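You operate a simulated robot arm through the tools that you are given. There is no shell and no other tool.

Carry out the task below with a simulated robot arm. There is one attempt and no reset: what you move stays moved.

JOB
Read the coolant level, log it on the slider, set the status knob.
Fine: switch the gauge on and hold READ till the level shows; leave it showing. Under 70 % is REFILL, else NORMAL. Leave the other switches and valves.

Only the result counts: the job must be done as asked and must still hold three seconds after the hand-in. Knocking over, shifting, dropping, spilling or breaking anything else fails it.

ROBOT AND FRAMES
A 7-joint arm with a two-finger gripper, hanging from a carriage that runs on a rail from [-0.003, 0.003] to [1.829, -1.669] (x, y) and turns from -6.004 to 6.004 rad about z. Base frame: it is fixed where the carriage stands at the start and does not move with it; the origin is on the floor, on the carriage's upright axis, x ahead of it, y to its left, z up; the surface under the hand at the start is at about z = 1.02. Readings come in m, rad, newtons and seconds.
With the tool pointing down near the work surface it reaches from about 0.44 to 0.8 m from the robot's upright axis, wherever it stands. Its first joint turns from -2.496 to 2.496 rad. Places, roughly: bleed screw [0.6, 0, 1.1]; blue chiller lever [0.4, 0, 0.8]; chiller key marked start [0.8, -0.2, 0.8]; chiller key marked stop [0.9, -0.2, 0.8]; compressor key marked reset [1.2, -0.6, 0.6]; compressor switch [1.1, -0.5, 0.6]; gauge key marked read [2, -0.7, 1.4]; gauge power rocker [2.1, -0.9, 1.4]; isolator knob [2.1, -1.2, 1.5]; orange chiller lever [0.6, -0.1, 0.8]; purple compressor lever [1.2, -0.6, 0.3]; purple log slider [1.8, -0.6, 1.3]; purple shunt knob [0.5, 0, 0.6]; red drain lever [0.7, -0.2, 0.3]; status knob [2.1, -0.9, 1.2]; strainer screw [0.9, -0.4, 0.6]; teal compressor lever [1, -0.5, 0.3]; wall level gauge [2, -0.7, 1.3]; wall panel rocker marked line [2.8, -1.4, 1.3]. Payload 1.37 kg.
Tool frame: the origin (TCP) lies between the finger pads and is the grasp point; the fingertips stand 0.016 m ahead of it; z points along the fingers, y is the line along which they close. The gripper opens to 0.092 m; its body begins 0.074 m behind the TCP.
Orientation is that of the tool frame in the base frame, as [roll, pitch, yaw] about the fixed x, y, z axes, in that order (R = Rz(yaw) Ry(pitch) Rx(roll)). With the fingers straight down and closing along the base's y, the tool's x points along the base's -x, its y along +y and its z along -z.

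CONTROLS
- The arm moves only by the tool apply_moves. Its argument "increments" is one flat list of numbers, 7 for each row, row after row: the shift along the tool's x, y, z in cm, then the turn, a rotation vector about the tool's x, y, z in rad, then the finger opening in cm, from 0 to 9.2. In form: [tx, ty, tz, rx, ry, rz, fingers, tx, ty, tz, rx, ry, rz, fingers, ...]. A call has 1 to 20 rows; each row is the pose to reach, as a shift and turn from the pose commanded when the call began, along the tool's axes at that moment. A row lasts 0.2 s, in which the tool goes at most 0.05 m and 0.15 rad; a call with a longer step from one row to the next is refused whole, and so is a gripper value outside its range. Where a pose cannot be reached the arm comes as near as it can. A force on the tool above 50 N (or 10 N above the force at the start of the call, whichever is more), or a blocked arm, ends the call early, and 0.2 s more pass. Each finger travels about 0.1318 m/s and halts on what it meets, pressing with about 26 N; the grip force reading is that of the motor and also rises with nothing between the fingers. The clock runs only during rows and for 0.2 s after the last one: add rows that repeat a pose to give the fingers time. The reply holds the time, the measured pose of the TCP, the force on the tool along the base axes, the opening and the grip force, in the units named above and with some noise, with the torque about the TCP (base axes, N m) and any sound that the robot's microphone picked up.
- Cameras (640 x 400 px; columns grow to the right, rows downward): "scene" is now at [0.2939, 0.0186, 1.8458]; the picture's right is [0.07, -1.00, 0.00], its down [-0.82, -0.06, -0.56] and it looks along [0.56, 0.04, -0.83] (base axes); focal length 266 px, centre (320, 200). "wrist" rides on the gripper at [0.071, 0.019, -0.111] in the tool frame; the picture's right is [-0.26, 0.97, 0.00], its down [-0.78, -0.21, -0.59] and it looks along [-0.57, -0.15, 0.81] (tool axes); focal length 280 px, centre (320, 200). There is no depth. A picture from a camera that has moved, and an enlarged one, comes with that camera's place and axes in the base frame and with its lens. The place of the scene camera against the robot may be out by one fixed shift of up to 0.018 m in any direction.
- snapshot(camera): a new picture of that camera. It takes no simulated time.
- move_column(by): slides the trunk up (or, below 0, down) by that many m; the arm and the scene camera ride with it, the base frame stays. It gives what a move gives, with no picture.
- steer(legs): drives the robot by 1 to 6 legs, each [ahead, left, turn to the left] in m, m and rad, along the robot's own axes; the way and the turn of a leg run together, so that a leg with both is an arc; at most 1.5 m and 3.142 rad a leg. The arm and the cameras ride along, it lands a little off, and it stops where it bumps. It keeps to its track: a leg is cut to what the track allows. It gives what a move gives.
- pan_tilt(pan, tilt): turns the head with the scene camera to pan (to the left, within 2.705 rad either way) and tilt (down, from -0.506 to 1.204), counted from straight ahead of the robot. It gives what a move gives.
- zoom(camera, box): a new picture of the part [left, top, right, bottom] of that camera's present view, enlarged. It takes no simulated time.
- sign_off(): hands the job in; it is judged then, once.

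Places have to be worked out from the pictures, the camera data and where the tool is seen. Open the gripper and draw the arm clear of the work before you hand the job in, unless the task says otherwise.

The tools are called after "Request:" as name(argument=value, ...) on one line, values as JSON. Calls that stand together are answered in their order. apply_moves: Moves the arm, as the interface text tells. Its arguments: {"type":"object","properties":{"increments":{"type":"array","items":{"type":"number"}}},"required":["increments"]} The other tools are called the same way: move_column (by) moves the trunk up or down; steer (legs) drives the base; pan_tilt (pan, tilt) turns the head that bears the scene camera; snapshot (camera) takes a picture; zoom (camera, box) takes an enlarged picture of a part of a camera's view; sign_off () hands the job in.

At the start:

```text
time_s: 0.0
tcp_pos: [0.7823, -0.1596, 1.1932]
ee_rot: [3.141, 0.0, 3.141]
wrist_force: [0.5, 0.3, -0.6]
torque: [0.0, 0.02, 0.01]
width: 0.0917
gripper_force: 0.1
trunk travel left (down, up): [-0.5, 0.081]
robot x, y, heading: [-0.0013, -0.0008, -0.0]
head pan, tilt (commanded): [0.072, 0.972]
```

scene: 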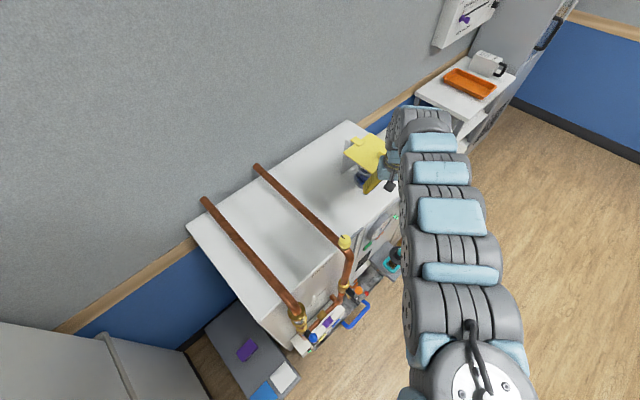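
wrist: 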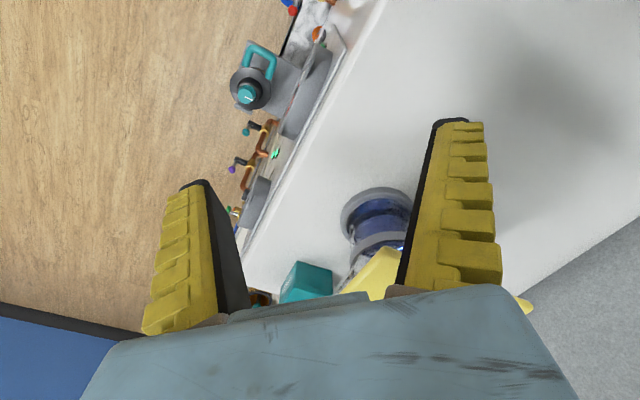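

The opening pictures show a bench below the gripper, with a white wall unit further right that looks like the gauge panel. I'll turn the head toward it before moving anything.

Request:
pan_tilt(pan=-0.35, tilt=0.35)

Request:
snapshot(camera="scene")

```text
time_s: 1.0
tcp_pos: [0.783, -0.1602, 1.1933]
ee_rot: [-3.141, -0.002, 3.141]
wrist_force: [0.3, -0.1, -0.2]
torque: [-0.02, 0.04, 0.0]
width: 0.0918
gripper_force: 0.0
trunk travel left (down, up): [-0.5, 0.081]
robot x, y, heading: [-0.0009, -0.0002, 0.001]
head pan, tilt (commanded): [-0.351, 0.351]
```

```text
taken
camera scene: at [0.3102, -0.0185, 1.8986], right [-0.34, -0.94, 0.0], down [-0.32, 0.12, -0.94], along [0.88, -0.32, -0.34], focal length 266 px, centre (320, 200)
```

scene: 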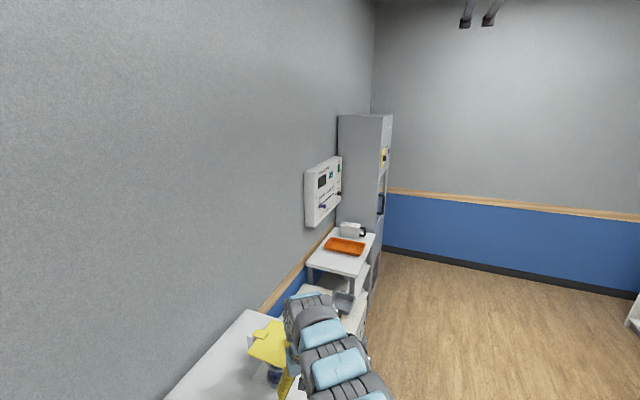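

The gauge panel is seen edge-on from here, on the wall above a table with an orange tray. I'll zoom in to see its layout.

Request:
zoom(camera="scene", box=[280, 140, 400, 260])

```text
3.33 times, centred on (340, 200) of scene
camera zoom: at [0.3102, -0.0185, 1.8986], right [-0.34, -0.94, 0.0], down [-0.32, 0.12, -0.94], along [0.88, -0.32, -0.34], focal length 886 px, centre (253, 200)
```

zoom: 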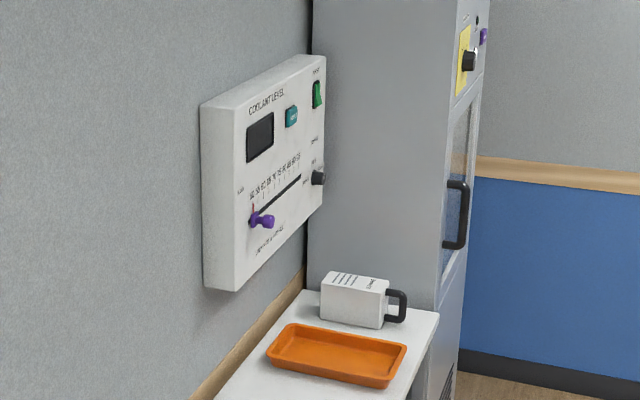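

The panel carries a display, a teal READ key, a green rocker, the slider with a printed scale, and the status knob at the lower right. Something yellow stands close ahead of the gripper, so I'll raise and retract the arm before driving along the rail.

Request:
apply_moves(increments=[0, 0, -3, 0, 0, 0, 9.2, 0, 0, -6, 0, 0, 0, 9.2, 2, 0, -9, 0, 0, 0, 9.2, 5, 0, -12, 0, 0, 0, 7, 8, 0, -14, 0, 0, 0, 5, 12, 0, -16, 0, 0, 0, 3, 16, 0, -18, 0, 0, 0, 1, 20, 0, -20, 0, 0, 0, 0, 24, 0, -20, 0, 0, 0, 0, 27, 0, -20, 0, 0, 0, 0])

```text
time_s: 3.2
tcp_pos: [0.6857, -0.1763, 1.4079]
ee_rot: [3.142, -0.002, 3.142]
wrist_force: [0.4, -0.5, -0.2]
torque: [-0.02, 0.03, 0.01]
width: 0.0001
gripper_force: 26.2
out of reach, approached as far as the arm can: row 5, 6, 7, 8, 9, 10
trunk travel left (down, up): [-0.5, 0.081]
robot x, y, heading: [0.0017, 0.0007, 0.003]
head pan, tilt (commanded): [-0.351, 0.351]
```

The arm is up at z ≈ 1.41 and closed. I'll turn the carriage so the arm points along the rail and slightly away from the wall, then look at the way ahead before driving.

Request:
steer(legs=[[0, 0, -0.9]])

Request:
pan_tilt(pan=0.6, tilt=0.4)

Request:
snapshot(camera="scene")

```text
time_s: 5.9
tcp_pos: [0.2848, -0.649, 1.4073]
ee_rot: [-3.141, -0.001, 2.238]
wrist_force: [0.5, 0.6, -0.9]
torque: [-0.01, -0.01, 0.0]
width: 0.0
gripper_force: 25.7
trunk travel left (down, up): [-0.5, 0.081]
robot x, y, heading: [-0.0006, 0.0006, -0.899]
head pan, tilt (commanded): [-0.351, 0.351]
```

```text
time_s: 7.2
tcp_pos: [0.2862, -0.6487, 1.4082]
ee_rot: [-3.141, -0.001, 2.237]
wrist_force: [0.1, -0.2, 0.2]
torque: [-0.02, 0.0, -0.02]
width: 0.0
gripper_force: 26.4
trunk travel left (down, up): [-0.5, 0.081]
robot x, y, heading: [-0.0, -0.0029, -0.9]
head pan, tilt (commanded): [0.6, 0.4]
```

```text
taken
camera scene: at [0.2273, -0.187, 1.8941], right [-0.3, -0.95, 0.0], down [-0.37, 0.12, -0.92], along [0.88, -0.28, -0.39], focal length 266 px, centre (320, 200)
```

scene: 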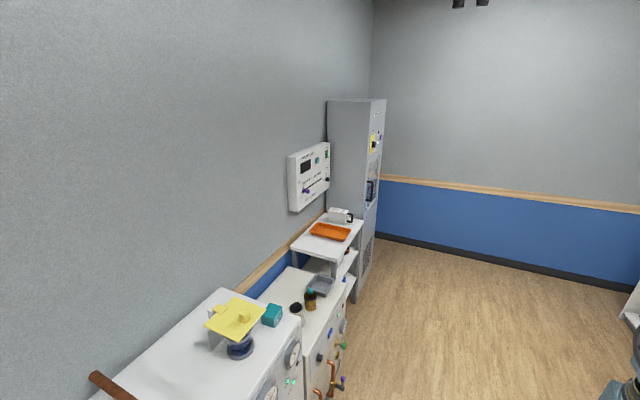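

The path along the rail is clear. I'll drive about 1.9 m along it until the carriage is roughly in front of the gauge panel.

Request:
steer(legs=[[0.938, 0.151, 0], [0.938, 0.151, 0]])

Request:
pan_tilt(pan=1.73, tilt=0.55)

Request:
snapshot(camera="scene")

```text
time_s: 16.7
tcp_pos: [1.6963, -1.9349, 1.4085]
ee_rot: [-3.141, -0.003, 2.235]
wrist_force: [0.3, -0.6, 0.8]
torque: [0.02, -0.03, 0.02]
width: 0.0002
gripper_force: 26.2
trunk travel left (down, up): [-0.5, 0.081]
robot x, y, heading: [1.4126, -1.286, -0.901]
head pan, tilt (commanded): [0.6, 0.4]
```

```text
time_s: 18.1
tcp_pos: [1.6954, -1.936, 1.4079]
ee_rot: [3.141, 0.0, 2.237]
wrist_force: [-0.2, -0.7, 0.1]
torque: [0.0, 0.03, 0.0]
width: 0.0002
gripper_force: 25.7
trunk travel left (down, up): [-0.5, 0.081]
robot x, y, heading: [1.4098, -1.2847, -0.906]
head pan, tilt (commanded): [1.73, 0.55]
```

```text
taken
camera scene: at [1.6102, -1.3802, 1.8804], right [0.73, -0.68, 0.0], down [-0.35, -0.38, -0.85], along [0.58, 0.63, -0.52], focal length 266 px, centre (320, 200)
```

scene: 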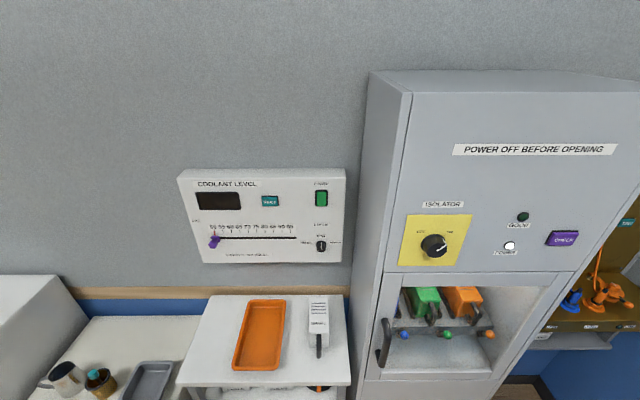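

Request:
zoom(camera="scene", box=[170, 160, 360, 275])

```text
3.37 times, centred on (265, 218) of scene
camera zoom: at [1.6102, -1.3802, 1.8804], right [0.73, -0.68, 0.0], down [-0.35, -0.38, -0.85], along [0.58, 0.63, -0.52], focal length 895 px, centre (505, 141)
```

zoom: 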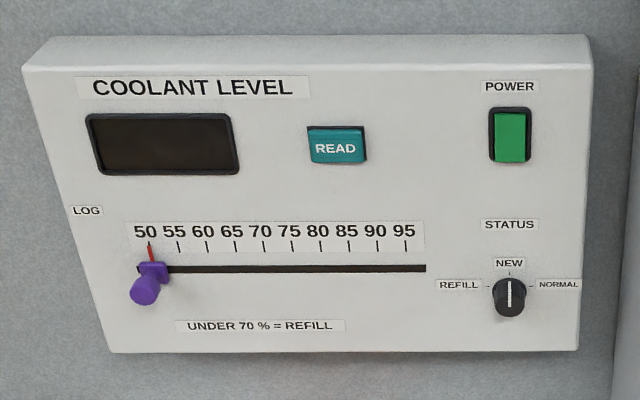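

The panel is now clear: the slider reads 50, the knob points at NEW in the middle, and the display is blank. The arm is in open room, so I'll tilt the tool from pointing down to horizontal here, away from everything.

Request:
apply_moves(increments=[0, 0, 0, 0, -0.143, 0, 0, 0, 0, 0, 0, -0.286, 0, 0, 0, 0, 0, 0, -0.429, 0, 0, 0, 0, 0, 0, -0.571, 0, 0, 0, 0, 0, 0, -0.714, 0, 0, 0, 0, 0, 0, -0.857, 0, 0, 0, 0, 0, 0, -1.0, 0, 0, 0, 0, 0, 0, -1.143, 0, 0, 0, 0, 0, 0, -1.286, 0, 0, 0, 0, 0, 0, -1.429, 0, 0, 0, 0, 0, 0, -1.571, 0, 0, 0, 0, 0, 0, -1.571, 0, 0])

```text
time_s: 20.7
tcp_pos: [1.697, -1.9358, 1.4086]
ee_rot: [0.815, 1.57, -0.091]
wrist_force: [0.0, 0.6, -0.9]
torque: [0.0, 0.0, 0.01]
width: 0.0
gripper_force: 26.5
out of reach, approached as far as the arm can: row 1, 2, 3, 4, 5, 8, 9, 10
trunk travel left (down, up): [-0.5, 0.081]
robot x, y, heading: [1.4119, -1.2879, -0.906]
head pan, tilt (commanded): [1.73, 0.55]
```

The tool is now horizontal at z ≈ 1.41, about 0.71 m from the axis. I'll pull it back so that turning to face the wall keeps the fingers clear of the panel.

Request:
apply_moves(increments=[0, 0, -4, 0, 0, 0, 0, 0, 0, -8, 0, 0, 0, 0, 0, 0, -12, 0, 0, 0, 0, 0, 0, -16, 0, 0, 0, 0, 0, 0, -20, 0, 0, 0, 0, 0, 0, -20, 0, 0, 0, 0])

Request:
snapshot(camera="wrist")

```text
time_s: 22.1
tcp_pos: [1.56, -1.8662, 1.357]
ee_rot: [-1.684, 1.569, -2.589]
wrist_force: [0.3, -0.4, 0.2]
torque: [0.01, 0.0, 0.02]
width: 0.0002
gripper_force: 25.6
out of reach, approached as far as the arm can: row 1, 2, 3, 4, 5, 6
trunk travel left (down, up): [-0.5, 0.081]
robot x, y, heading: [1.4129, -1.2863, -0.907]
head pan, tilt (commanded): [1.73, 0.55]
```

```text
taken
camera wrist: at [1.5069, -1.7664, 1.2876], right [0.76, 0.6, 0.26], down [-0.53, 0.33, 0.78], along [0.38, -0.73, 0.57], focal length 280 px, centre (320, 200)
```

wrist: 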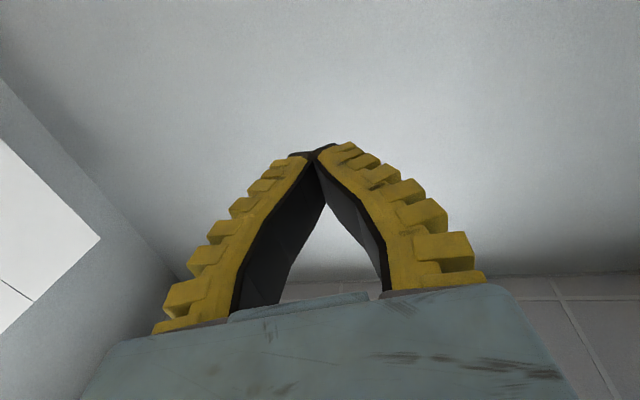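

Reach limits brought the tool back to about 0.60 m radius at z ≈ 1.36. The cabinet stands right beside the panel, so I'll back 0.3 m along the rail first and then turn left to face the wall, so the sweep misses it.

Request:
steer(legs=[[-0.3, -0.05, 0], [0, 0, 0.9]])

Request:
pan_tilt(pan=0.4, tilt=0.7)

Request:
snapshot(camera="scene")

```text
time_s: 26.4
tcp_pos: [1.7315, -1.3274, 1.3573]
ee_rot: [1.568, 1.57, 1.557]
wrist_force: [0.1, -0.1, -0.7]
torque: [-0.01, 0.0, -0.01]
width: 0.0
gripper_force: 25.7
trunk travel left (down, up): [-0.5, 0.081]
robot x, y, heading: [1.1863, -1.0779, -0.008]
head pan, tilt (commanded): [1.73, 0.55]
```

```text
time_s: 27.9
tcp_pos: [1.7313, -1.3284, 1.3587]
ee_rot: [1.624, 1.57, 1.614]
wrist_force: [0.5, 0.3, 0.3]
torque: [0.04, -0.02, 0.0]
width: 0.0001
gripper_force: 26.3
trunk travel left (down, up): [-0.5, 0.081]
robot x, y, heading: [1.1844, -1.0799, -0.011]
head pan, tilt (commanded): [0.4, 0.7]
```

```text
taken
camera scene: at [1.488, -1.0393, 1.8673], right [0.38, -0.93, 0.0], down [-0.6, -0.24, -0.77], along [0.71, 0.29, -0.64], focal length 266 px, centre (320, 200)
```

scene: 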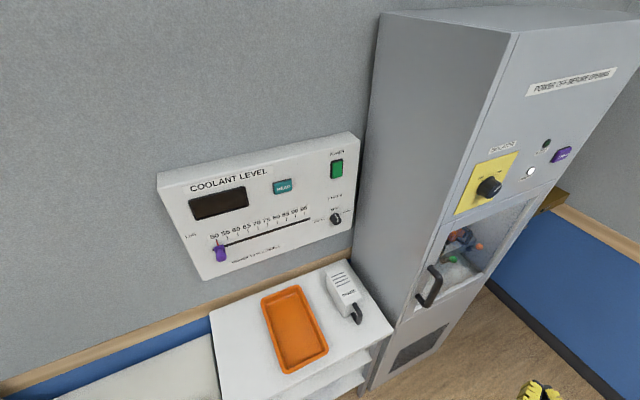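

From the two views the cabinet's front corner comes out about 0.68 m further along the rail than the carriage, so the 0.60 m sweep clears it. I'll finish turning to face the wall and check.

Request:
steer(legs=[[0, 0, 0.842]])

Request:
pan_tilt(pan=-0.4, tilt=0.6)

Request:
snapshot(camera="scene")

Request:
snapshot(camera="wrist")

```text
time_s: 30.5
tcp_pos: [1.7315, -0.8371, 1.3591]
ee_rot: [1.596, 1.57, 2.436]
wrist_force: [0.2, -0.6, -0.7]
torque: [0.01, 0.04, 0.0]
width: 0.0002
gripper_force: 25.8
trunk travel left (down, up): [-0.5, 0.081]
robot x, y, heading: [1.1881, -1.0827, 0.839]
head pan, tilt (commanded): [0.4, 0.7]
```

```text
time_s: 31.7
tcp_pos: [1.7305, -0.8364, 1.358]
ee_rot: [1.633, 1.568, 2.473]
wrist_force: [-0.1, 0.3, 0.2]
torque: [0.01, -0.01, -0.03]
width: 0.0
gripper_force: 25.9
trunk travel left (down, up): [-0.5, 0.081]
robot x, y, heading: [1.1841, -1.0841, 0.837]
head pan, tilt (commanded): [-0.4, 0.6]
```

```text
taken
camera scene: at [1.4167, -0.8681, 1.8759], right [0.42, -0.91, 0.0], down [-0.51, -0.24, -0.83], along [0.75, 0.35, -0.57], focal length 266 px, centre (320, 200)
```

scene: 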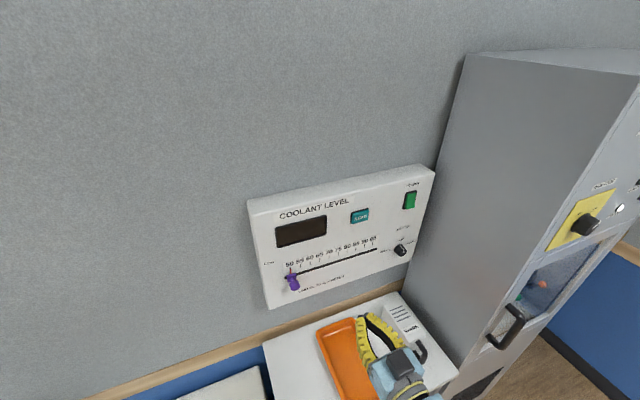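

```text
taken
camera wrist: at [1.6426, -0.9056, 1.2873], right [-0.72, 0.65, 0.26], down [-0.24, -0.58, 0.78], along [0.66, 0.5, 0.57], focal length 280 px, centre (320, 200)
```

wrist: 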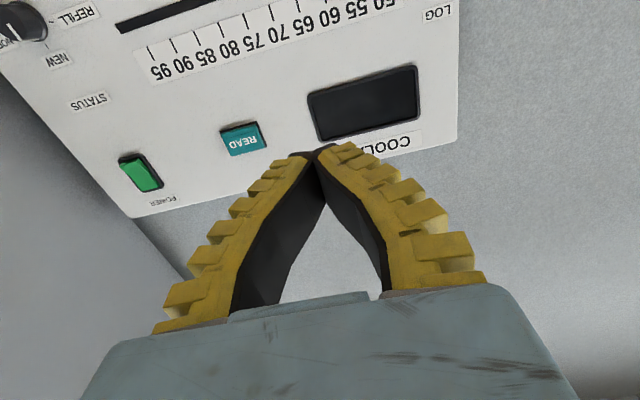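

The tool now faces the panel and the wrist camera sees everything on it. The rocker sits about 0.54 m to the right of the carriage, so I'll shift 0.2 m along the rail to bring all the controls into reach.

Request:
steer(legs=[[0, -0.2, 0]])

Request:
snapshot(camera="wrist")

Request:
snapshot(camera="scene")

```text
time_s: 33.3
tcp_pos: [1.8792, -0.9711, 1.3586]
ee_rot: [-1.516, 1.57, -0.675]
wrist_force: [-1.0, -0.1, -1.6]
torque: [0.02, -0.01, -0.01]
width: 0.0
gripper_force: 25.8
trunk travel left (down, up): [-0.5, 0.081]
robot x, y, heading: [1.3361, -1.2194, 0.837]
head pan, tilt (commanded): [-0.4, 0.6]
```

```text
taken
camera wrist: at [1.7909, -1.0408, 1.2873], right [-0.72, 0.64, 0.26], down [-0.24, -0.58, 0.78], along [0.66, 0.5, 0.57], focal length 280 px, centre (320, 200)
```

wrist: 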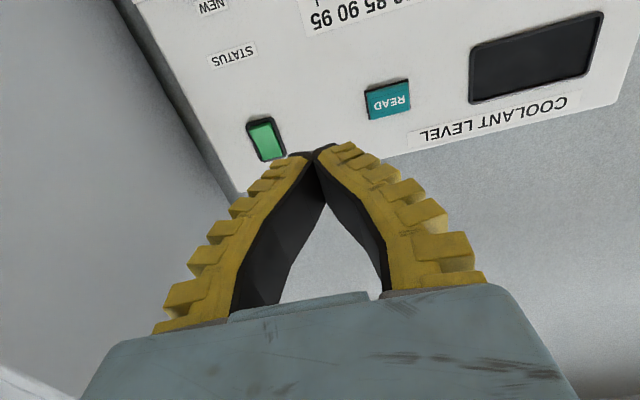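

```text
taken
camera scene: at [1.5651, -1.0035, 1.8759], right [0.42, -0.91, 0.0], down [-0.51, -0.24, -0.83], along [0.75, 0.35, -0.56], focal length 266 px, centre (320, 200)
```

scene: 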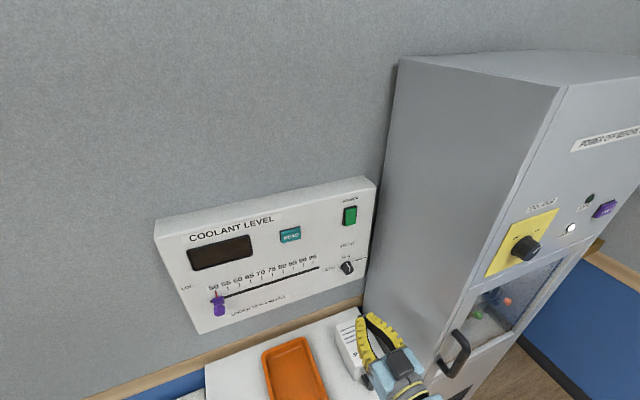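

Matching the READ key and rocker between the two wrist pictures puts the panel face about 0.25 m ahead of the TCP. The rocker is ~9 cm right and ~6 cm up of it. I'll zoom in to see which half of the rocker is pressed.

Request:
zoom(camera="wrist", box=[200, 80, 320, 170])

Request:
zoom(camera="scene", box=[310, 180, 390, 290])

Request:
zoom(camera="scene", box=[175, 210, 345, 330])

```text
4.44 times, centred on (260, 125) of wrist
camera zoom: at [1.7909, -1.0408, 1.2873], right [-0.72, 0.64, 0.26], down [-0.24, -0.58, 0.78], along [0.66, 0.5, 0.57], focal length 1246 px, centre (587, 533)
```

zoom: 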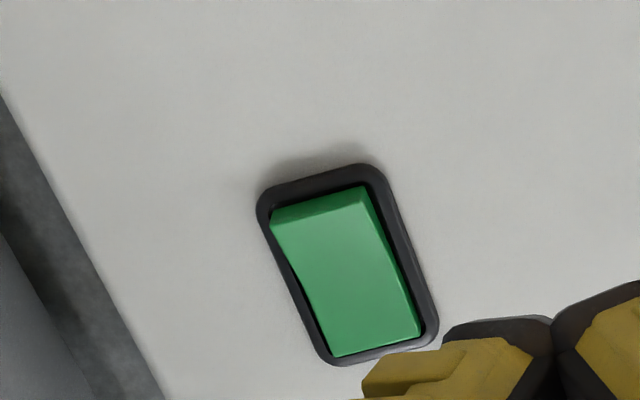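

```text
3.64 times, centred on (350, 235) of scene
camera zoom: at [1.5651, -1.0035, 1.8759], right [0.42, -0.91, 0.0], down [-0.51, -0.24, -0.83], along [0.75, 0.35, -0.56], focal length 967 px, centre (211, 73)
```

zoom: 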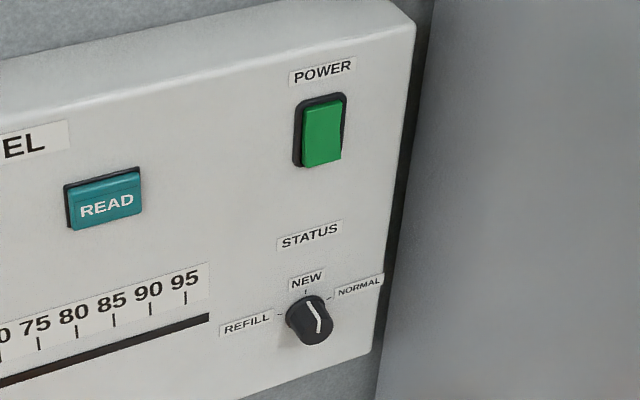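

```text
3.33 times, centred on (260, 270) of scene
camera zoom: at [1.5651, -1.0035, 1.8759], right [0.42, -0.91, 0.0], down [-0.51, -0.24, -0.83], along [0.75, 0.35, -0.56], focal length 886 px, centre (520, -33)
```

zoom: 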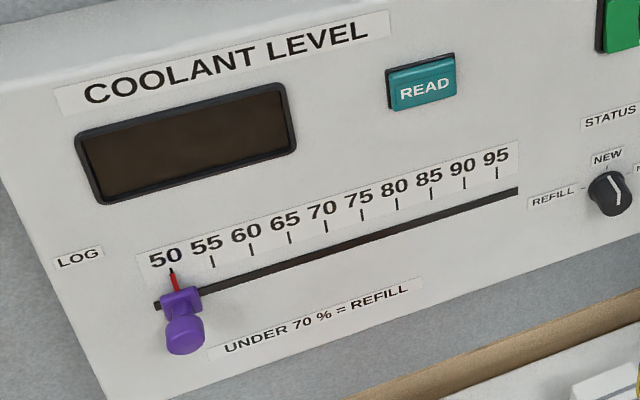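

The rocker's lower half sticks out and its upper half is in, so I'll press the lower half. First I'll line the closed fingertips up with it and stop about 5 cm short.

Request:
apply_moves(increments=[-1.2, -2.4, 0, 0.01, 0, 0, 0, -2.4, -4.8, 0, 0.01, 0, 0, 0, -3.6, -7.2, 1, 0.01, 0, 0, 0, -4.7, -9.4, 3, 0.01, 0, 0, 0, -4.7, -9.4, 7, 0.01, 0, 0, 0, -4.7, -9.4, 11, 0.01, 0, 0, 0, -4.7, -9.4, 15, 0.01, 0, 0, 0, -4.7, -9.4, 17, 0.01, 0, 0, 0, -4.7, -9.4, 17, 0.01, 0, 0, 0])

Request:
snapshot(camera="wrist")

Request:
snapshot(camera="scene")

```text
time_s: 35.3
tcp_pos: [2.0622, -0.9079, 1.4044]
ee_rot: [1.807, 1.569, 2.634]
wrist_force: [0.7, -0.3, -0.4]
torque: [0.04, 0.02, 0.02]
width: 0.0
gripper_force: 26.4
trunk travel left (down, up): [-0.5, 0.081]
robot x, y, heading: [1.3328, -1.2181, 0.84]
head pan, tilt (commanded): [-0.4, 0.6]
```

```text
taken
camera wrist: at [1.9733, -0.9764, 1.3341], right [-0.71, 0.65, 0.26], down [-0.24, -0.58, 0.78], along [0.66, 0.49, 0.57], focal length 280 px, centre (320, 200)
```

wrist: 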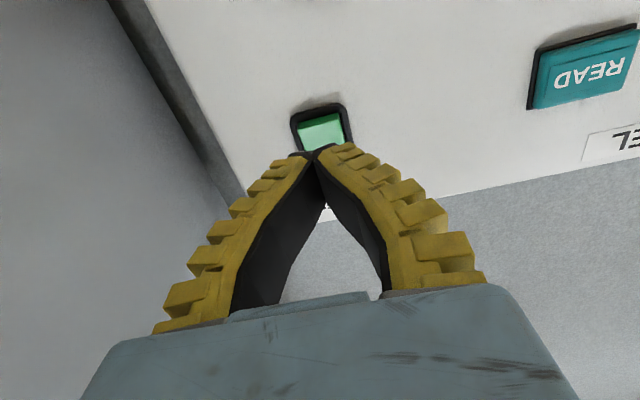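

```text
taken
camera scene: at [1.5651, -1.0035, 1.8759], right [0.42, -0.91, 0.0], down [-0.51, -0.24, -0.83], along [0.75, 0.35, -0.56], focal length 266 px, centre (320, 200)
```

scene: 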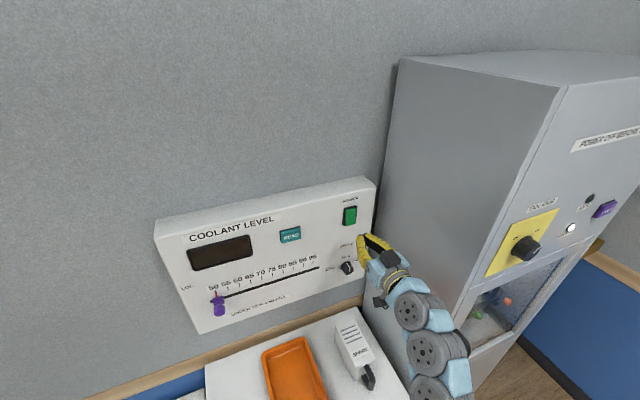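

The fingertips are centred on the rocker, about 0.8 cm above its lower edge and roughly 5 cm out. I'll advance in small steps and watch the force.

Request:
apply_moves(increments=[0.2, 0.2, 2, 0, 0, 0, 0, 0.2, 0.2, 3.5, 0, 0, 0, 0, 0.2, 0.2, 4.5, 0, 0, 0, 0, 0.2, 0.2, 5.0, 0, 0, 0, 0, 0.2, 0.2, 5.3, 0, 0, 0, 0])

Request:
zoom(camera="wrist", box=[240, 40, 400, 180])

```text
time_s: 36.5
tcp_pos: [2.0971, -0.8662, 1.4025]
ee_rot: [1.835, 1.57, 2.663]
wrist_force: [0.2, -0.3, -0.1]
torque: [0.03, 0.02, -0.01]
width: 0.0
gripper_force: 26.0
trunk travel left (down, up): [-0.5, 0.081]
robot x, y, heading: [1.3348, -1.2187, 0.838]
head pan, tilt (commanded): [-0.4, 0.6]
```

```text
2.86 times, centred on (320, 110) of wrist
camera zoom: at [2.0082, -0.9362, 1.3321], right [-0.71, 0.65, 0.26], down [-0.24, -0.58, 0.78], along [0.66, 0.49, 0.57], focal length 801 px, centre (320, 457)
```

zoom: 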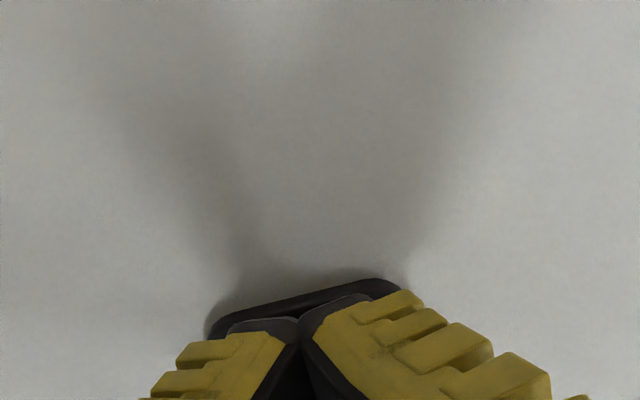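

No contact yet with the tip at about the rocker's estimated depth. I'll keep advancing in 3 mm steps.

Request:
apply_moves(increments=[0, 0, 0.3, 0, 0, 0, 0, 0, 0, 0.6, 0, 0, 0, 0, 0, 0, 0.9, 0, 0, 0, 0, 0, 0, 1.2, 0, 0, 0, 0])

Request:
snapshot(camera="wrist")

Request:
zoom(camera="scene", box=[310, 180, 390, 290])

```text
time_s: 37.5
tcp_pos: [2.1053, -0.8596, 1.4016]
ee_rot: [1.835, 1.569, 2.663]
wrist_force: [-8.6, -6.8, 2.4]
torque: [0.08, -0.08, 0.01]
width: 0.0062
gripper_force: 27.7
trunk travel left (down, up): [-0.5, 0.081]
robot x, y, heading: [1.3343, -1.22, 0.838]
head pan, tilt (commanded): [-0.4, 0.6]
```

```text
taken
camera wrist: at [2.0158, -0.9279, 1.3319], right [-0.71, 0.65, 0.26], down [-0.24, -0.58, 0.78], along [0.66, 0.49, 0.57], focal length 280 px, centre (320, 200)
```

wrist: 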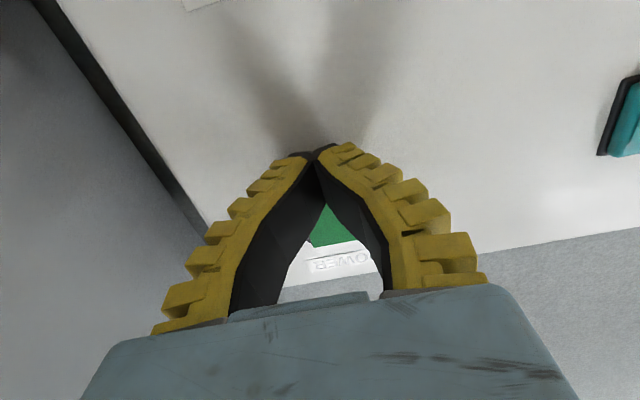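

```text
3.64 times, centred on (350, 235) of scene
camera zoom: at [1.5649, -1.0038, 1.8757], right [0.42, -0.91, 0.0], down [-0.51, -0.24, -0.82], along [0.75, 0.35, -0.57], focal length 967 px, centre (211, 73)
```

zoom: 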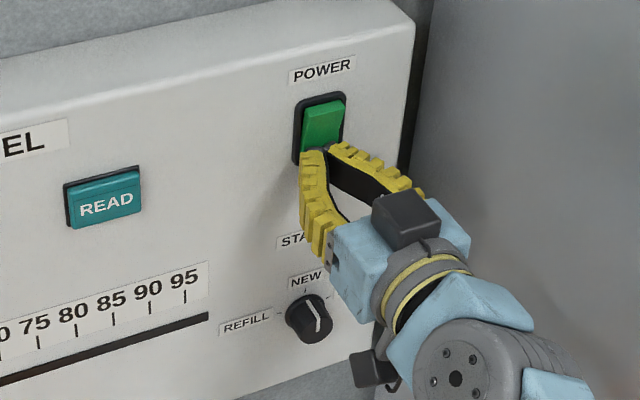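

Force rose to about 11 N and the scene view shows the rocker has tipped, with its upper half now out. I'll back off and check the rocker and the display.

Request:
apply_moves(increments=[0, 0, -2, 0, 0, 0, 0, 0, 0, -5, 0, 0, 0, 0, 0, 0, -7, 0, 0, 0, 0, 0, 0, -7, 0, 0, 0, 0])

Request:
zoom(camera="scene", box=[150, 170, 390, 330])

Request:
snapshot(camera="wrist")

```text
time_s: 38.5
tcp_pos: [2.0572, -0.9104, 1.4031]
ee_rot: [1.133, 1.57, 1.962]
wrist_force: [0.6, -0.9, -0.1]
torque: [-0.01, 0.02, 0.01]
width: 0.0001
gripper_force: 27.9
trunk travel left (down, up): [-0.5, 0.081]
robot x, y, heading: [1.3356, -1.2155, 0.836]
head pan, tilt (commanded): [-0.4, 0.6]
```

```text
2.50 times, centred on (270, 250) of scene
camera zoom: at [1.5651, -1.0036, 1.8759], right [0.42, -0.91, 0.0], down [-0.51, -0.24, -0.83], along [0.75, 0.35, -0.56], focal length 664 px, centre (445, 75)
```

zoom: 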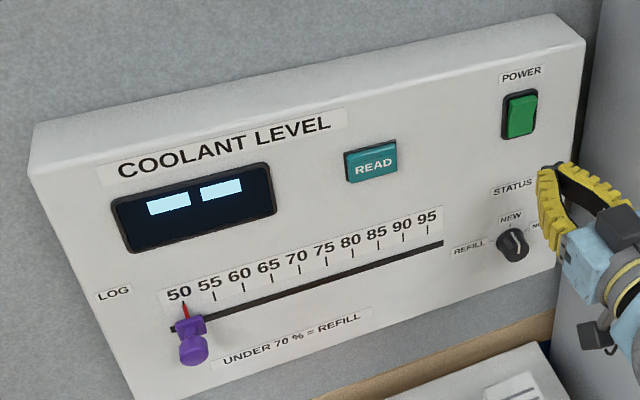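

```text
taken
camera wrist: at [1.9684, -0.9789, 1.3328], right [-0.71, 0.65, 0.26], down [-0.24, -0.58, 0.78], along [0.66, 0.49, 0.57], focal length 280 px, centre (320, 200)
```

wrist: 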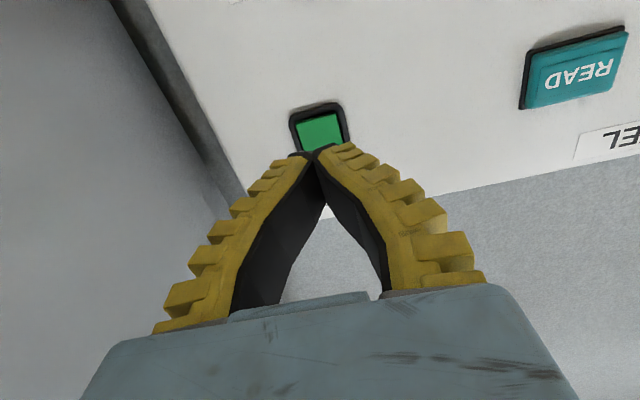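

The display is lit and shows "– –", so the gauge is on. Next I'll line up with the READ key, about 17 cm left and 0.8 cm up, staying clear of the panel.

Request:
apply_moves(increments=[0, 4, -1, 0, 0, 0, 0, -0.4, 8, -1, 0, 0, 0, 0, -0.8, 12, -1, 0, 0, 0, 0, -0.8, 16, -1, 0, 0, 0, 0, -0.8, 17, 0, 0, 0, 0, 0, -0.8, 17, 3, 0, 0, 0, 0, -0.8, 17, 3, 0, 0, 0, 0])

Request:
snapshot(camera="wrist")

Request:
zoom(camera="scene", box=[150, 170, 390, 330])

```text
time_s: 40.1
tcp_pos: [1.9529, -0.7721, 1.4107]
ee_rot: [1.823, 1.568, 2.65]
wrist_force: [0.4, -2.0, -0.2]
torque: [-0.01, 0.0, 0.04]
width: 0.0001
gripper_force: 28.7
trunk travel left (down, up): [-0.5, 0.081]
robot x, y, heading: [1.3357, -1.2187, 0.836]
head pan, tilt (commanded): [-0.4, 0.6]
```

```text
taken
camera wrist: at [1.8642, -0.8414, 1.3402], right [-0.71, 0.65, 0.26], down [-0.24, -0.58, 0.78], along [0.66, 0.49, 0.57], focal length 280 px, centre (320, 200)
```

wrist: 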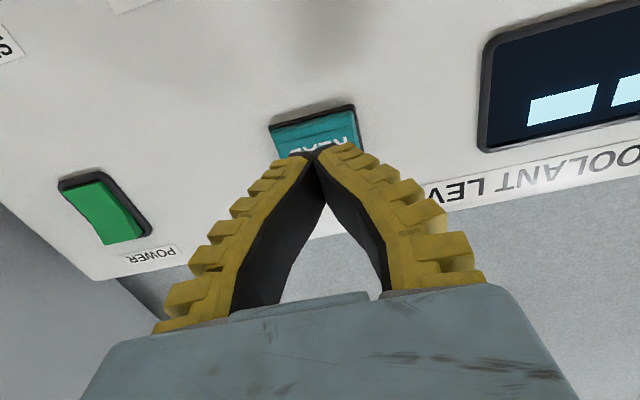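

```text
2.50 times, centred on (270, 250) of scene
camera zoom: at [1.5652, -1.0035, 1.8759], right [0.42, -0.91, 0.0], down [-0.51, -0.24, -0.83], along [0.75, 0.35, -0.56], focal length 664 px, centre (445, 75)
```

zoom: 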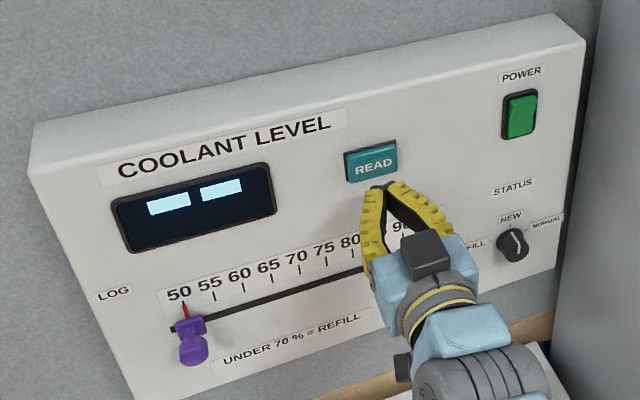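

The fingertips are centred on the READ key about 3 cm out. I'll advance gently to contact and press.

Request:
apply_moves(increments=[0, 0, 1.5, 0, 0, 0, 0, 0, 0, 2.2, 0, 0, 0, 0, 0, 0, 2.6, 0, 0, 0, 0, 0, 0, 3.0, 0, 0, 0, 0, 0, 0, 3.3, 0, 0, 0, 0])

Request:
zoom(camera="scene", box=[150, 170, 390, 330])

```text
time_s: 41.3
tcp_pos: [1.9753, -0.7488, 1.4115]
ee_rot: [1.608, 1.569, 2.438]
wrist_force: [-0.4, -0.4, -1.1]
torque: [-0.02, -0.03, -0.02]
width: 0.0
gripper_force: 28.7
trunk travel left (down, up): [-0.5, 0.081]
robot x, y, heading: [1.3357, -1.2206, 0.839]
head pan, tilt (commanded): [-0.4, 0.6]
```

```text
2.50 times, centred on (270, 250) of scene
camera zoom: at [1.5651, -1.0036, 1.8759], right [0.42, -0.91, 0.0], down [-0.51, -0.24, -0.83], along [0.75, 0.35, -0.56], focal length 664 px, centre (445, 75)
```

zoom: 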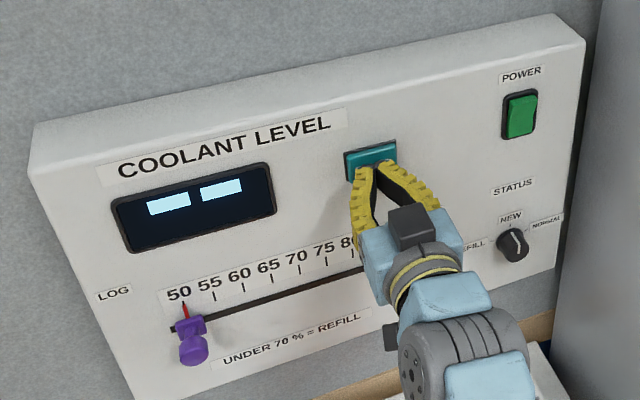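

Still no contact with the tip near the estimated key face. I'll go another centimetre in small steps and hold for about 2 s.

Request:
apply_moves(increments=[0, 0, 0.25, 0, 0, 0, 0, 0, 0, 0.5, 0, 0, 0, 0, 0, 0, 0.75, 0, 0, 0, 0, 0, 0, 1.0, 0, 0, 0, 0, 0, 0, 1.0, 0, 0, 0, 0, 0, 0, 1.0, 0, 0, 0, 0, 0, 0, 1.0, 0, 0, 0, 0, 0, 0, 1.0, 0, 0, 0, 0, 0, 0, 1.0, 0, 0, 0, 0, 0, 0, 1.0, 0, 0, 0, 0, 0, 0, 1.0, 0, 0, 0, 0, 0, 0, 1.0, 0, 0, 0, 0])

Request:
zoom(camera="scene", box=[150, 170, 390, 330])

```text
time_s: 43.9
tcp_pos: [1.9821, -0.7415, 1.4091]
ee_rot: [1.822, 1.57, 2.65]
wrist_force: [-3.0, -2.9, 1.6]
torque: [0.05, 0.02, 0.0]
width: 0.0058
gripper_force: 27.5
trunk travel left (down, up): [-0.5, 0.081]
robot x, y, heading: [1.3385, -1.2175, 0.832]
head pan, tilt (commanded): [-0.4, 0.6]
heard: click
```

```text
2.50 times, centred on (270, 250) of scene
camera zoom: at [1.5651, -1.0036, 1.8758], right [0.42, -0.91, 0.0], down [-0.51, -0.24, -0.82], along [0.75, 0.35, -0.57], focal length 664 px, centre (445, 75)
```

zoom: 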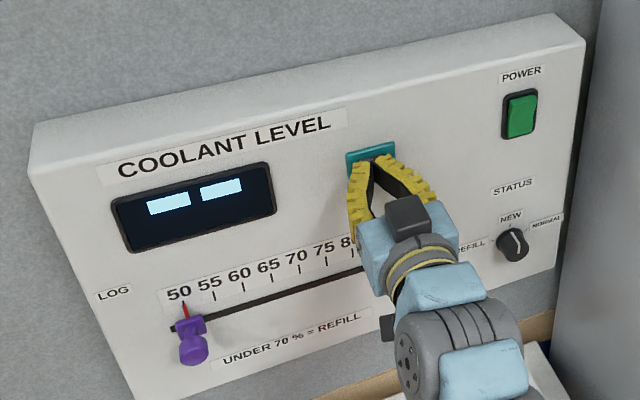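

A click was heard and the key is pressed with about 4 N, but the display still shows dashes. I'll keep holding it in.

Request:
apply_moves(increments=[0, 0, 0.1, 0, 0, 0, 0, 0, 0, 0.1, 0, 0, 0, 0, 0, 0, 0.1, 0, 0, 0, 0, 0, 0, 0.1, 0, 0, 0, 0, 0, 0, 0.1, 0, 0, 0, 0, 0, 0, 0.1, 0, 0, 0, 0, 0, 0, 0.1, 0, 0, 0, 0, 0, 0, 0.1, 0, 0, 0, 0, 0, 0, 0.1, 0, 0, 0, 0, 0, 0, 0.1, 0, 0, 0, 0])

Request:
zoom(camera="scene", box=[150, 170, 390, 330])

```text
time_s: 46.1
tcp_pos: [1.9836, -0.7412, 1.4093]
ee_rot: [1.938, 1.569, 2.767]
wrist_force: [-4.9, -4.8, 1.6]
torque: [0.02, -0.01, -0.04]
width: 0.0059
gripper_force: 27.7
trunk travel left (down, up): [-0.5, 0.081]
robot x, y, heading: [1.3335, -1.2204, 0.836]
head pan, tilt (commanded): [-0.4, 0.6]
```

```text
2.50 times, centred on (270, 250) of scene
camera zoom: at [1.5651, -1.0037, 1.8757], right [0.42, -0.91, 0.0], down [-0.51, -0.24, -0.82], along [0.75, 0.35, -0.57], focal length 664 px, centre (445, 75)
```

zoom: 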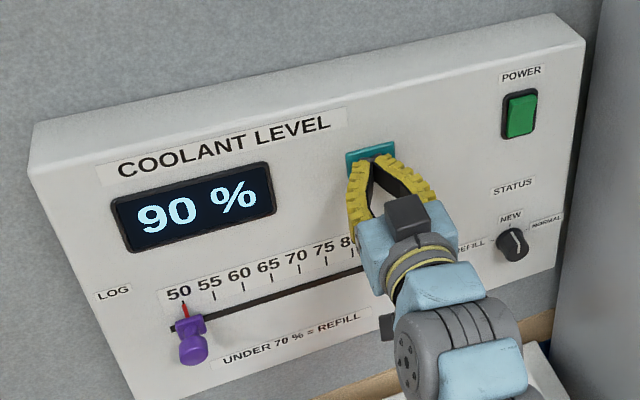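

The display now shows 90 %. I'll back straight off the key and check that the reading stays on and is settled.

Request:
apply_moves(increments=[0, 0, -1.5, 0, 0, 0, 0, 0, 0, -4, 0, 0, 0, 0, 0, 0, -7, 0, 0, 0, 0, 0, 0, -9, 0, 0, 0, 0, 0, 0, -9, 0, 0, 0, 0, 0, 0, -9, 0, 0, 0, 0])

Request:
zoom(camera="scene", box=[150, 170, 390, 330])

Request:
zoom(camera="scene", box=[175, 215, 275, 280])

Request:
snapshot(camera="wrist")

```text
time_s: 47.5
tcp_pos: [1.9212, -0.8073, 1.4097]
ee_rot: [1.84, 1.57, 2.668]
wrist_force: [0.1, 0.1, 0.5]
torque: [-0.01, -0.02, 0.02]
width: 0.0
gripper_force: 28.3
trunk travel left (down, up): [-0.5, 0.081]
robot x, y, heading: [1.3355, -1.2153, 0.84]
head pan, tilt (commanded): [-0.4, 0.6]
```

```text
2.50 times, centred on (270, 250) of scene
camera zoom: at [1.5651, -1.0036, 1.8759], right [0.42, -0.91, 0.0], down [-0.51, -0.24, -0.83], along [0.75, 0.35, -0.56], focal length 664 px, centre (445, 75)
```

zoom: 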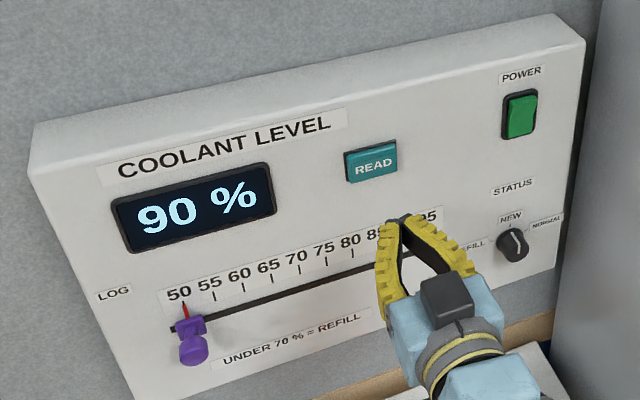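

```text
6.15 times, centred on (225, 248) of scene
camera zoom: at [1.5651, -1.0036, 1.8759], right [0.42, -0.91, 0.0], down [-0.51, -0.24, -0.83], along [0.75, 0.35, -0.56], focal length 1636 px, centre (905, -92)
```

zoom: 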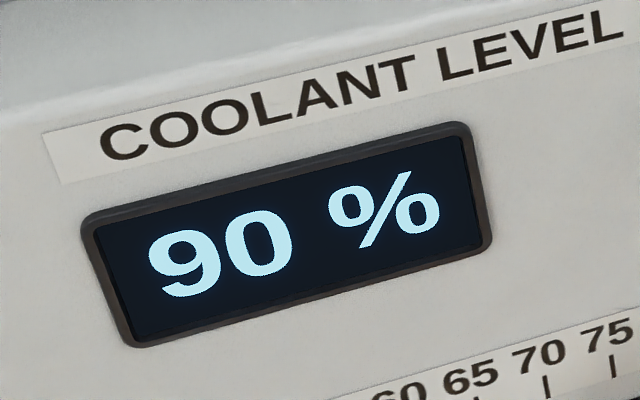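

```text
taken
camera wrist: at [1.8328, -0.8757, 1.34], right [-0.71, 0.65, 0.26], down [-0.24, -0.58, 0.78], along [0.66, 0.49, 0.57], focal length 280 px, centre (320, 200)
```

wrist: 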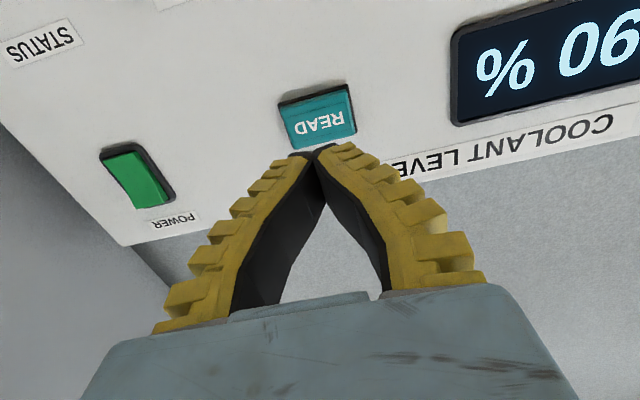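

The reading holds at 90 % after release, so the log goes to 90 and the status to NORMAL. I'll bring the wrist camera in front of the slider at the left end of the slot to locate its knob.

Request:
apply_moves(increments=[0, 0, -3, 0, 0, 0, 0, 2, 2, -5, 0, 0, 0, 1, 5, 4, -5, 0, 0, 0, 2, 8, 7, -5, 0, 0, 0, 3, 11, 10, -5, 0, 0, 0, 4, 14, 13, -5, 0, 0, 0, 5, 17, 16, -5, 0, 0, 0, 6, 17, 17.5, -5, 0, 0, 0, 6, 17, 17.5, -5, 0, 0, 0, 6])

Request:
snapshot(camera="wrist")

Request:
snapshot(camera="scene")

```text
time_s: 49.5
tcp_pos: [1.7579, -0.7252, 1.2414]
ee_rot: [1.345, 1.568, 2.175]
wrist_force: [0.3, 0.2, 0.4]
torque: [-0.03, -0.01, 0.0]
width: 0.0626
gripper_force: 1.9
out of reach, approached as far as the arm can: row 2, 3
trunk travel left (down, up): [-0.5, 0.081]
robot x, y, heading: [1.3336, -1.2161, 0.84]
head pan, tilt (commanded): [-0.4, 0.6]
```

```text
taken
camera wrist: at [1.6697, -0.7938, 1.1707], right [-0.71, 0.65, 0.26], down [-0.24, -0.58, 0.78], along [0.66, 0.49, 0.57], focal length 280 px, centre (320, 200)
```

wrist: 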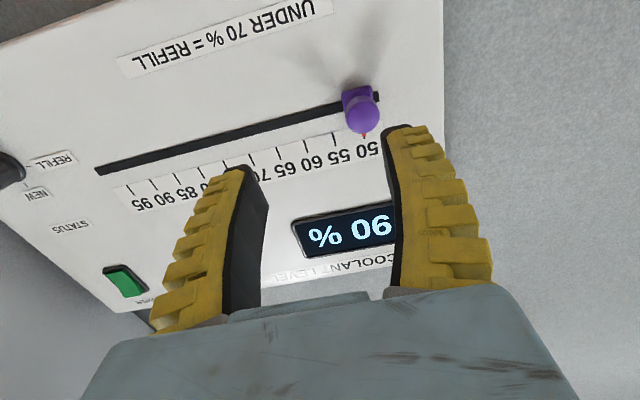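

```text
taken
camera scene: at [1.5651, -1.0036, 1.8759], right [0.42, -0.91, 0.0], down [-0.51, -0.24, -0.83], along [0.75, 0.35, -0.56], focal length 266 px, centre (320, 200)
```

scene: 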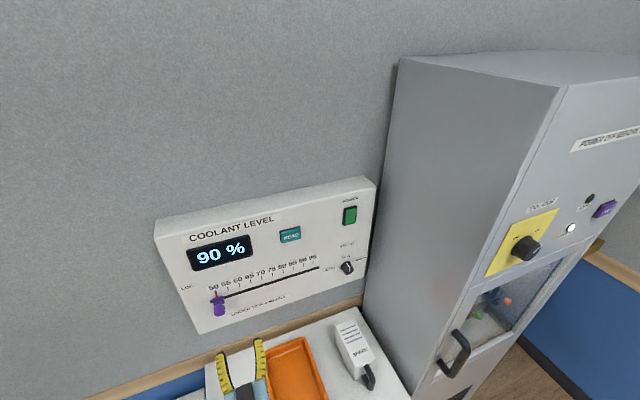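

The slider's ball knob is at about 3.4 cm left and 1.7 cm up of the TCP, centred ~2.7 cm off the panel. I'll zoom on the scale to measure the distance from 50 to 90.

Request:
zoom(camera="wrist", box=[90, 70, 250, 210])

Request:
zoom(camera="wrist", box=[260, 70, 420, 170])

```text
2.86 times, centred on (170, 140) of wrist
camera zoom: at [1.6697, -0.7938, 1.1707], right [-0.71, 0.65, 0.26], down [-0.24, -0.58, 0.78], along [0.66, 0.49, 0.57], focal length 801 px, centre (749, 371)
```

zoom: 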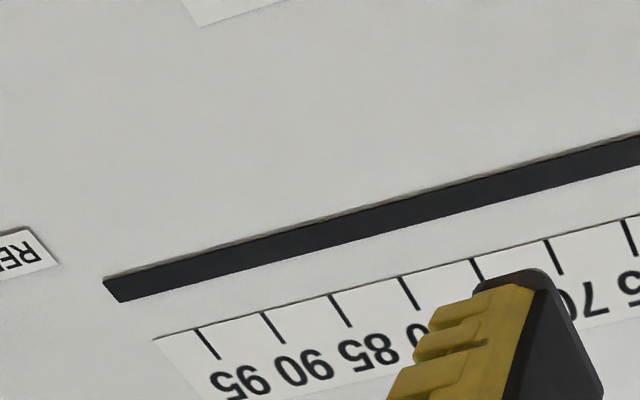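

```text
4.00 times, centred on (340, 120) of wrist
camera zoom: at [1.6697, -0.7938, 1.1707], right [-0.71, 0.65, 0.26], down [-0.24, -0.58, 0.78], along [0.66, 0.49, 0.57], focal length 1122 px, centre (240, 520)
```

zoom: 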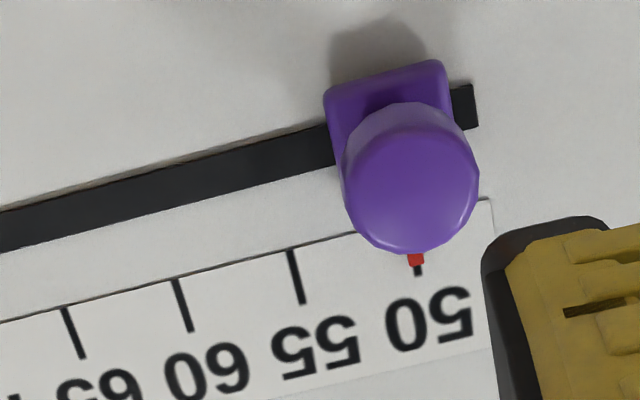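

The ticks are about 2.98 cm apart per 5 %, so 50 to 90 is about 23.8 cm. I'll line the open fingers up with the knob and stop just in front of it.

Request:
apply_moves(increments=[-0.9, 1.7, 1, 0, 0, 0, 6, -1.7, 3.3, 2, 0, 0, 0, 6, -1.7, 3.3, 5, 0, 0, 0, 6, -1.7, 3.3, 7.5, 0, 0, 0, 6, -1.7, 3.3, 7.5, 0, 0, 0, 6])

Request:
snapshot(camera="wrist")

Request:
zoom(camera="scene", box=[150, 250, 310, 370])

```text
time_s: 50.7
tcp_pos: [1.7849, -0.6474, 1.2596]
ee_rot: [1.03, 1.57, 1.857]
wrist_force: [0.5, -0.2, -0.7]
torque: [0.03, -0.02, 0.0]
width: 0.0623
gripper_force: 1.6
trunk travel left (down, up): [-0.5, 0.081]
robot x, y, heading: [1.3324, -1.2186, 0.839]
head pan, tilt (commanded): [-0.4, 0.6]
```

```text
taken
camera wrist: at [1.6964, -0.7163, 1.1888], right [-0.71, 0.65, 0.26], down [-0.24, -0.58, 0.78], along [0.66, 0.49, 0.57], focal length 280 px, centre (320, 200)
```

wrist: 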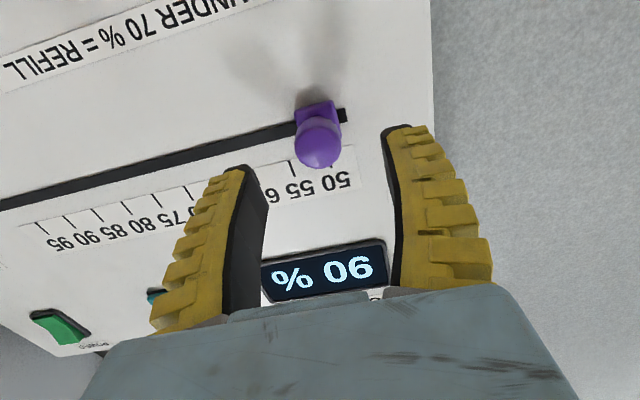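

```text
3.33 times, centred on (230, 310) of scene
camera zoom: at [1.5652, -1.0035, 1.8759], right [0.42, -0.91, 0.0], down [-0.51, -0.24, -0.83], along [0.75, 0.35, -0.56], focal length 886 px, centre (620, -167)
```

zoom: 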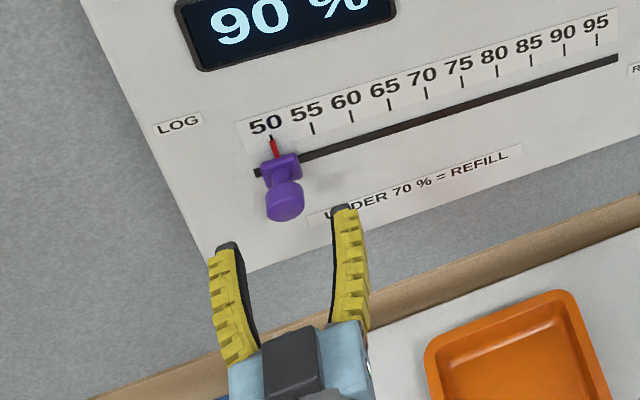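

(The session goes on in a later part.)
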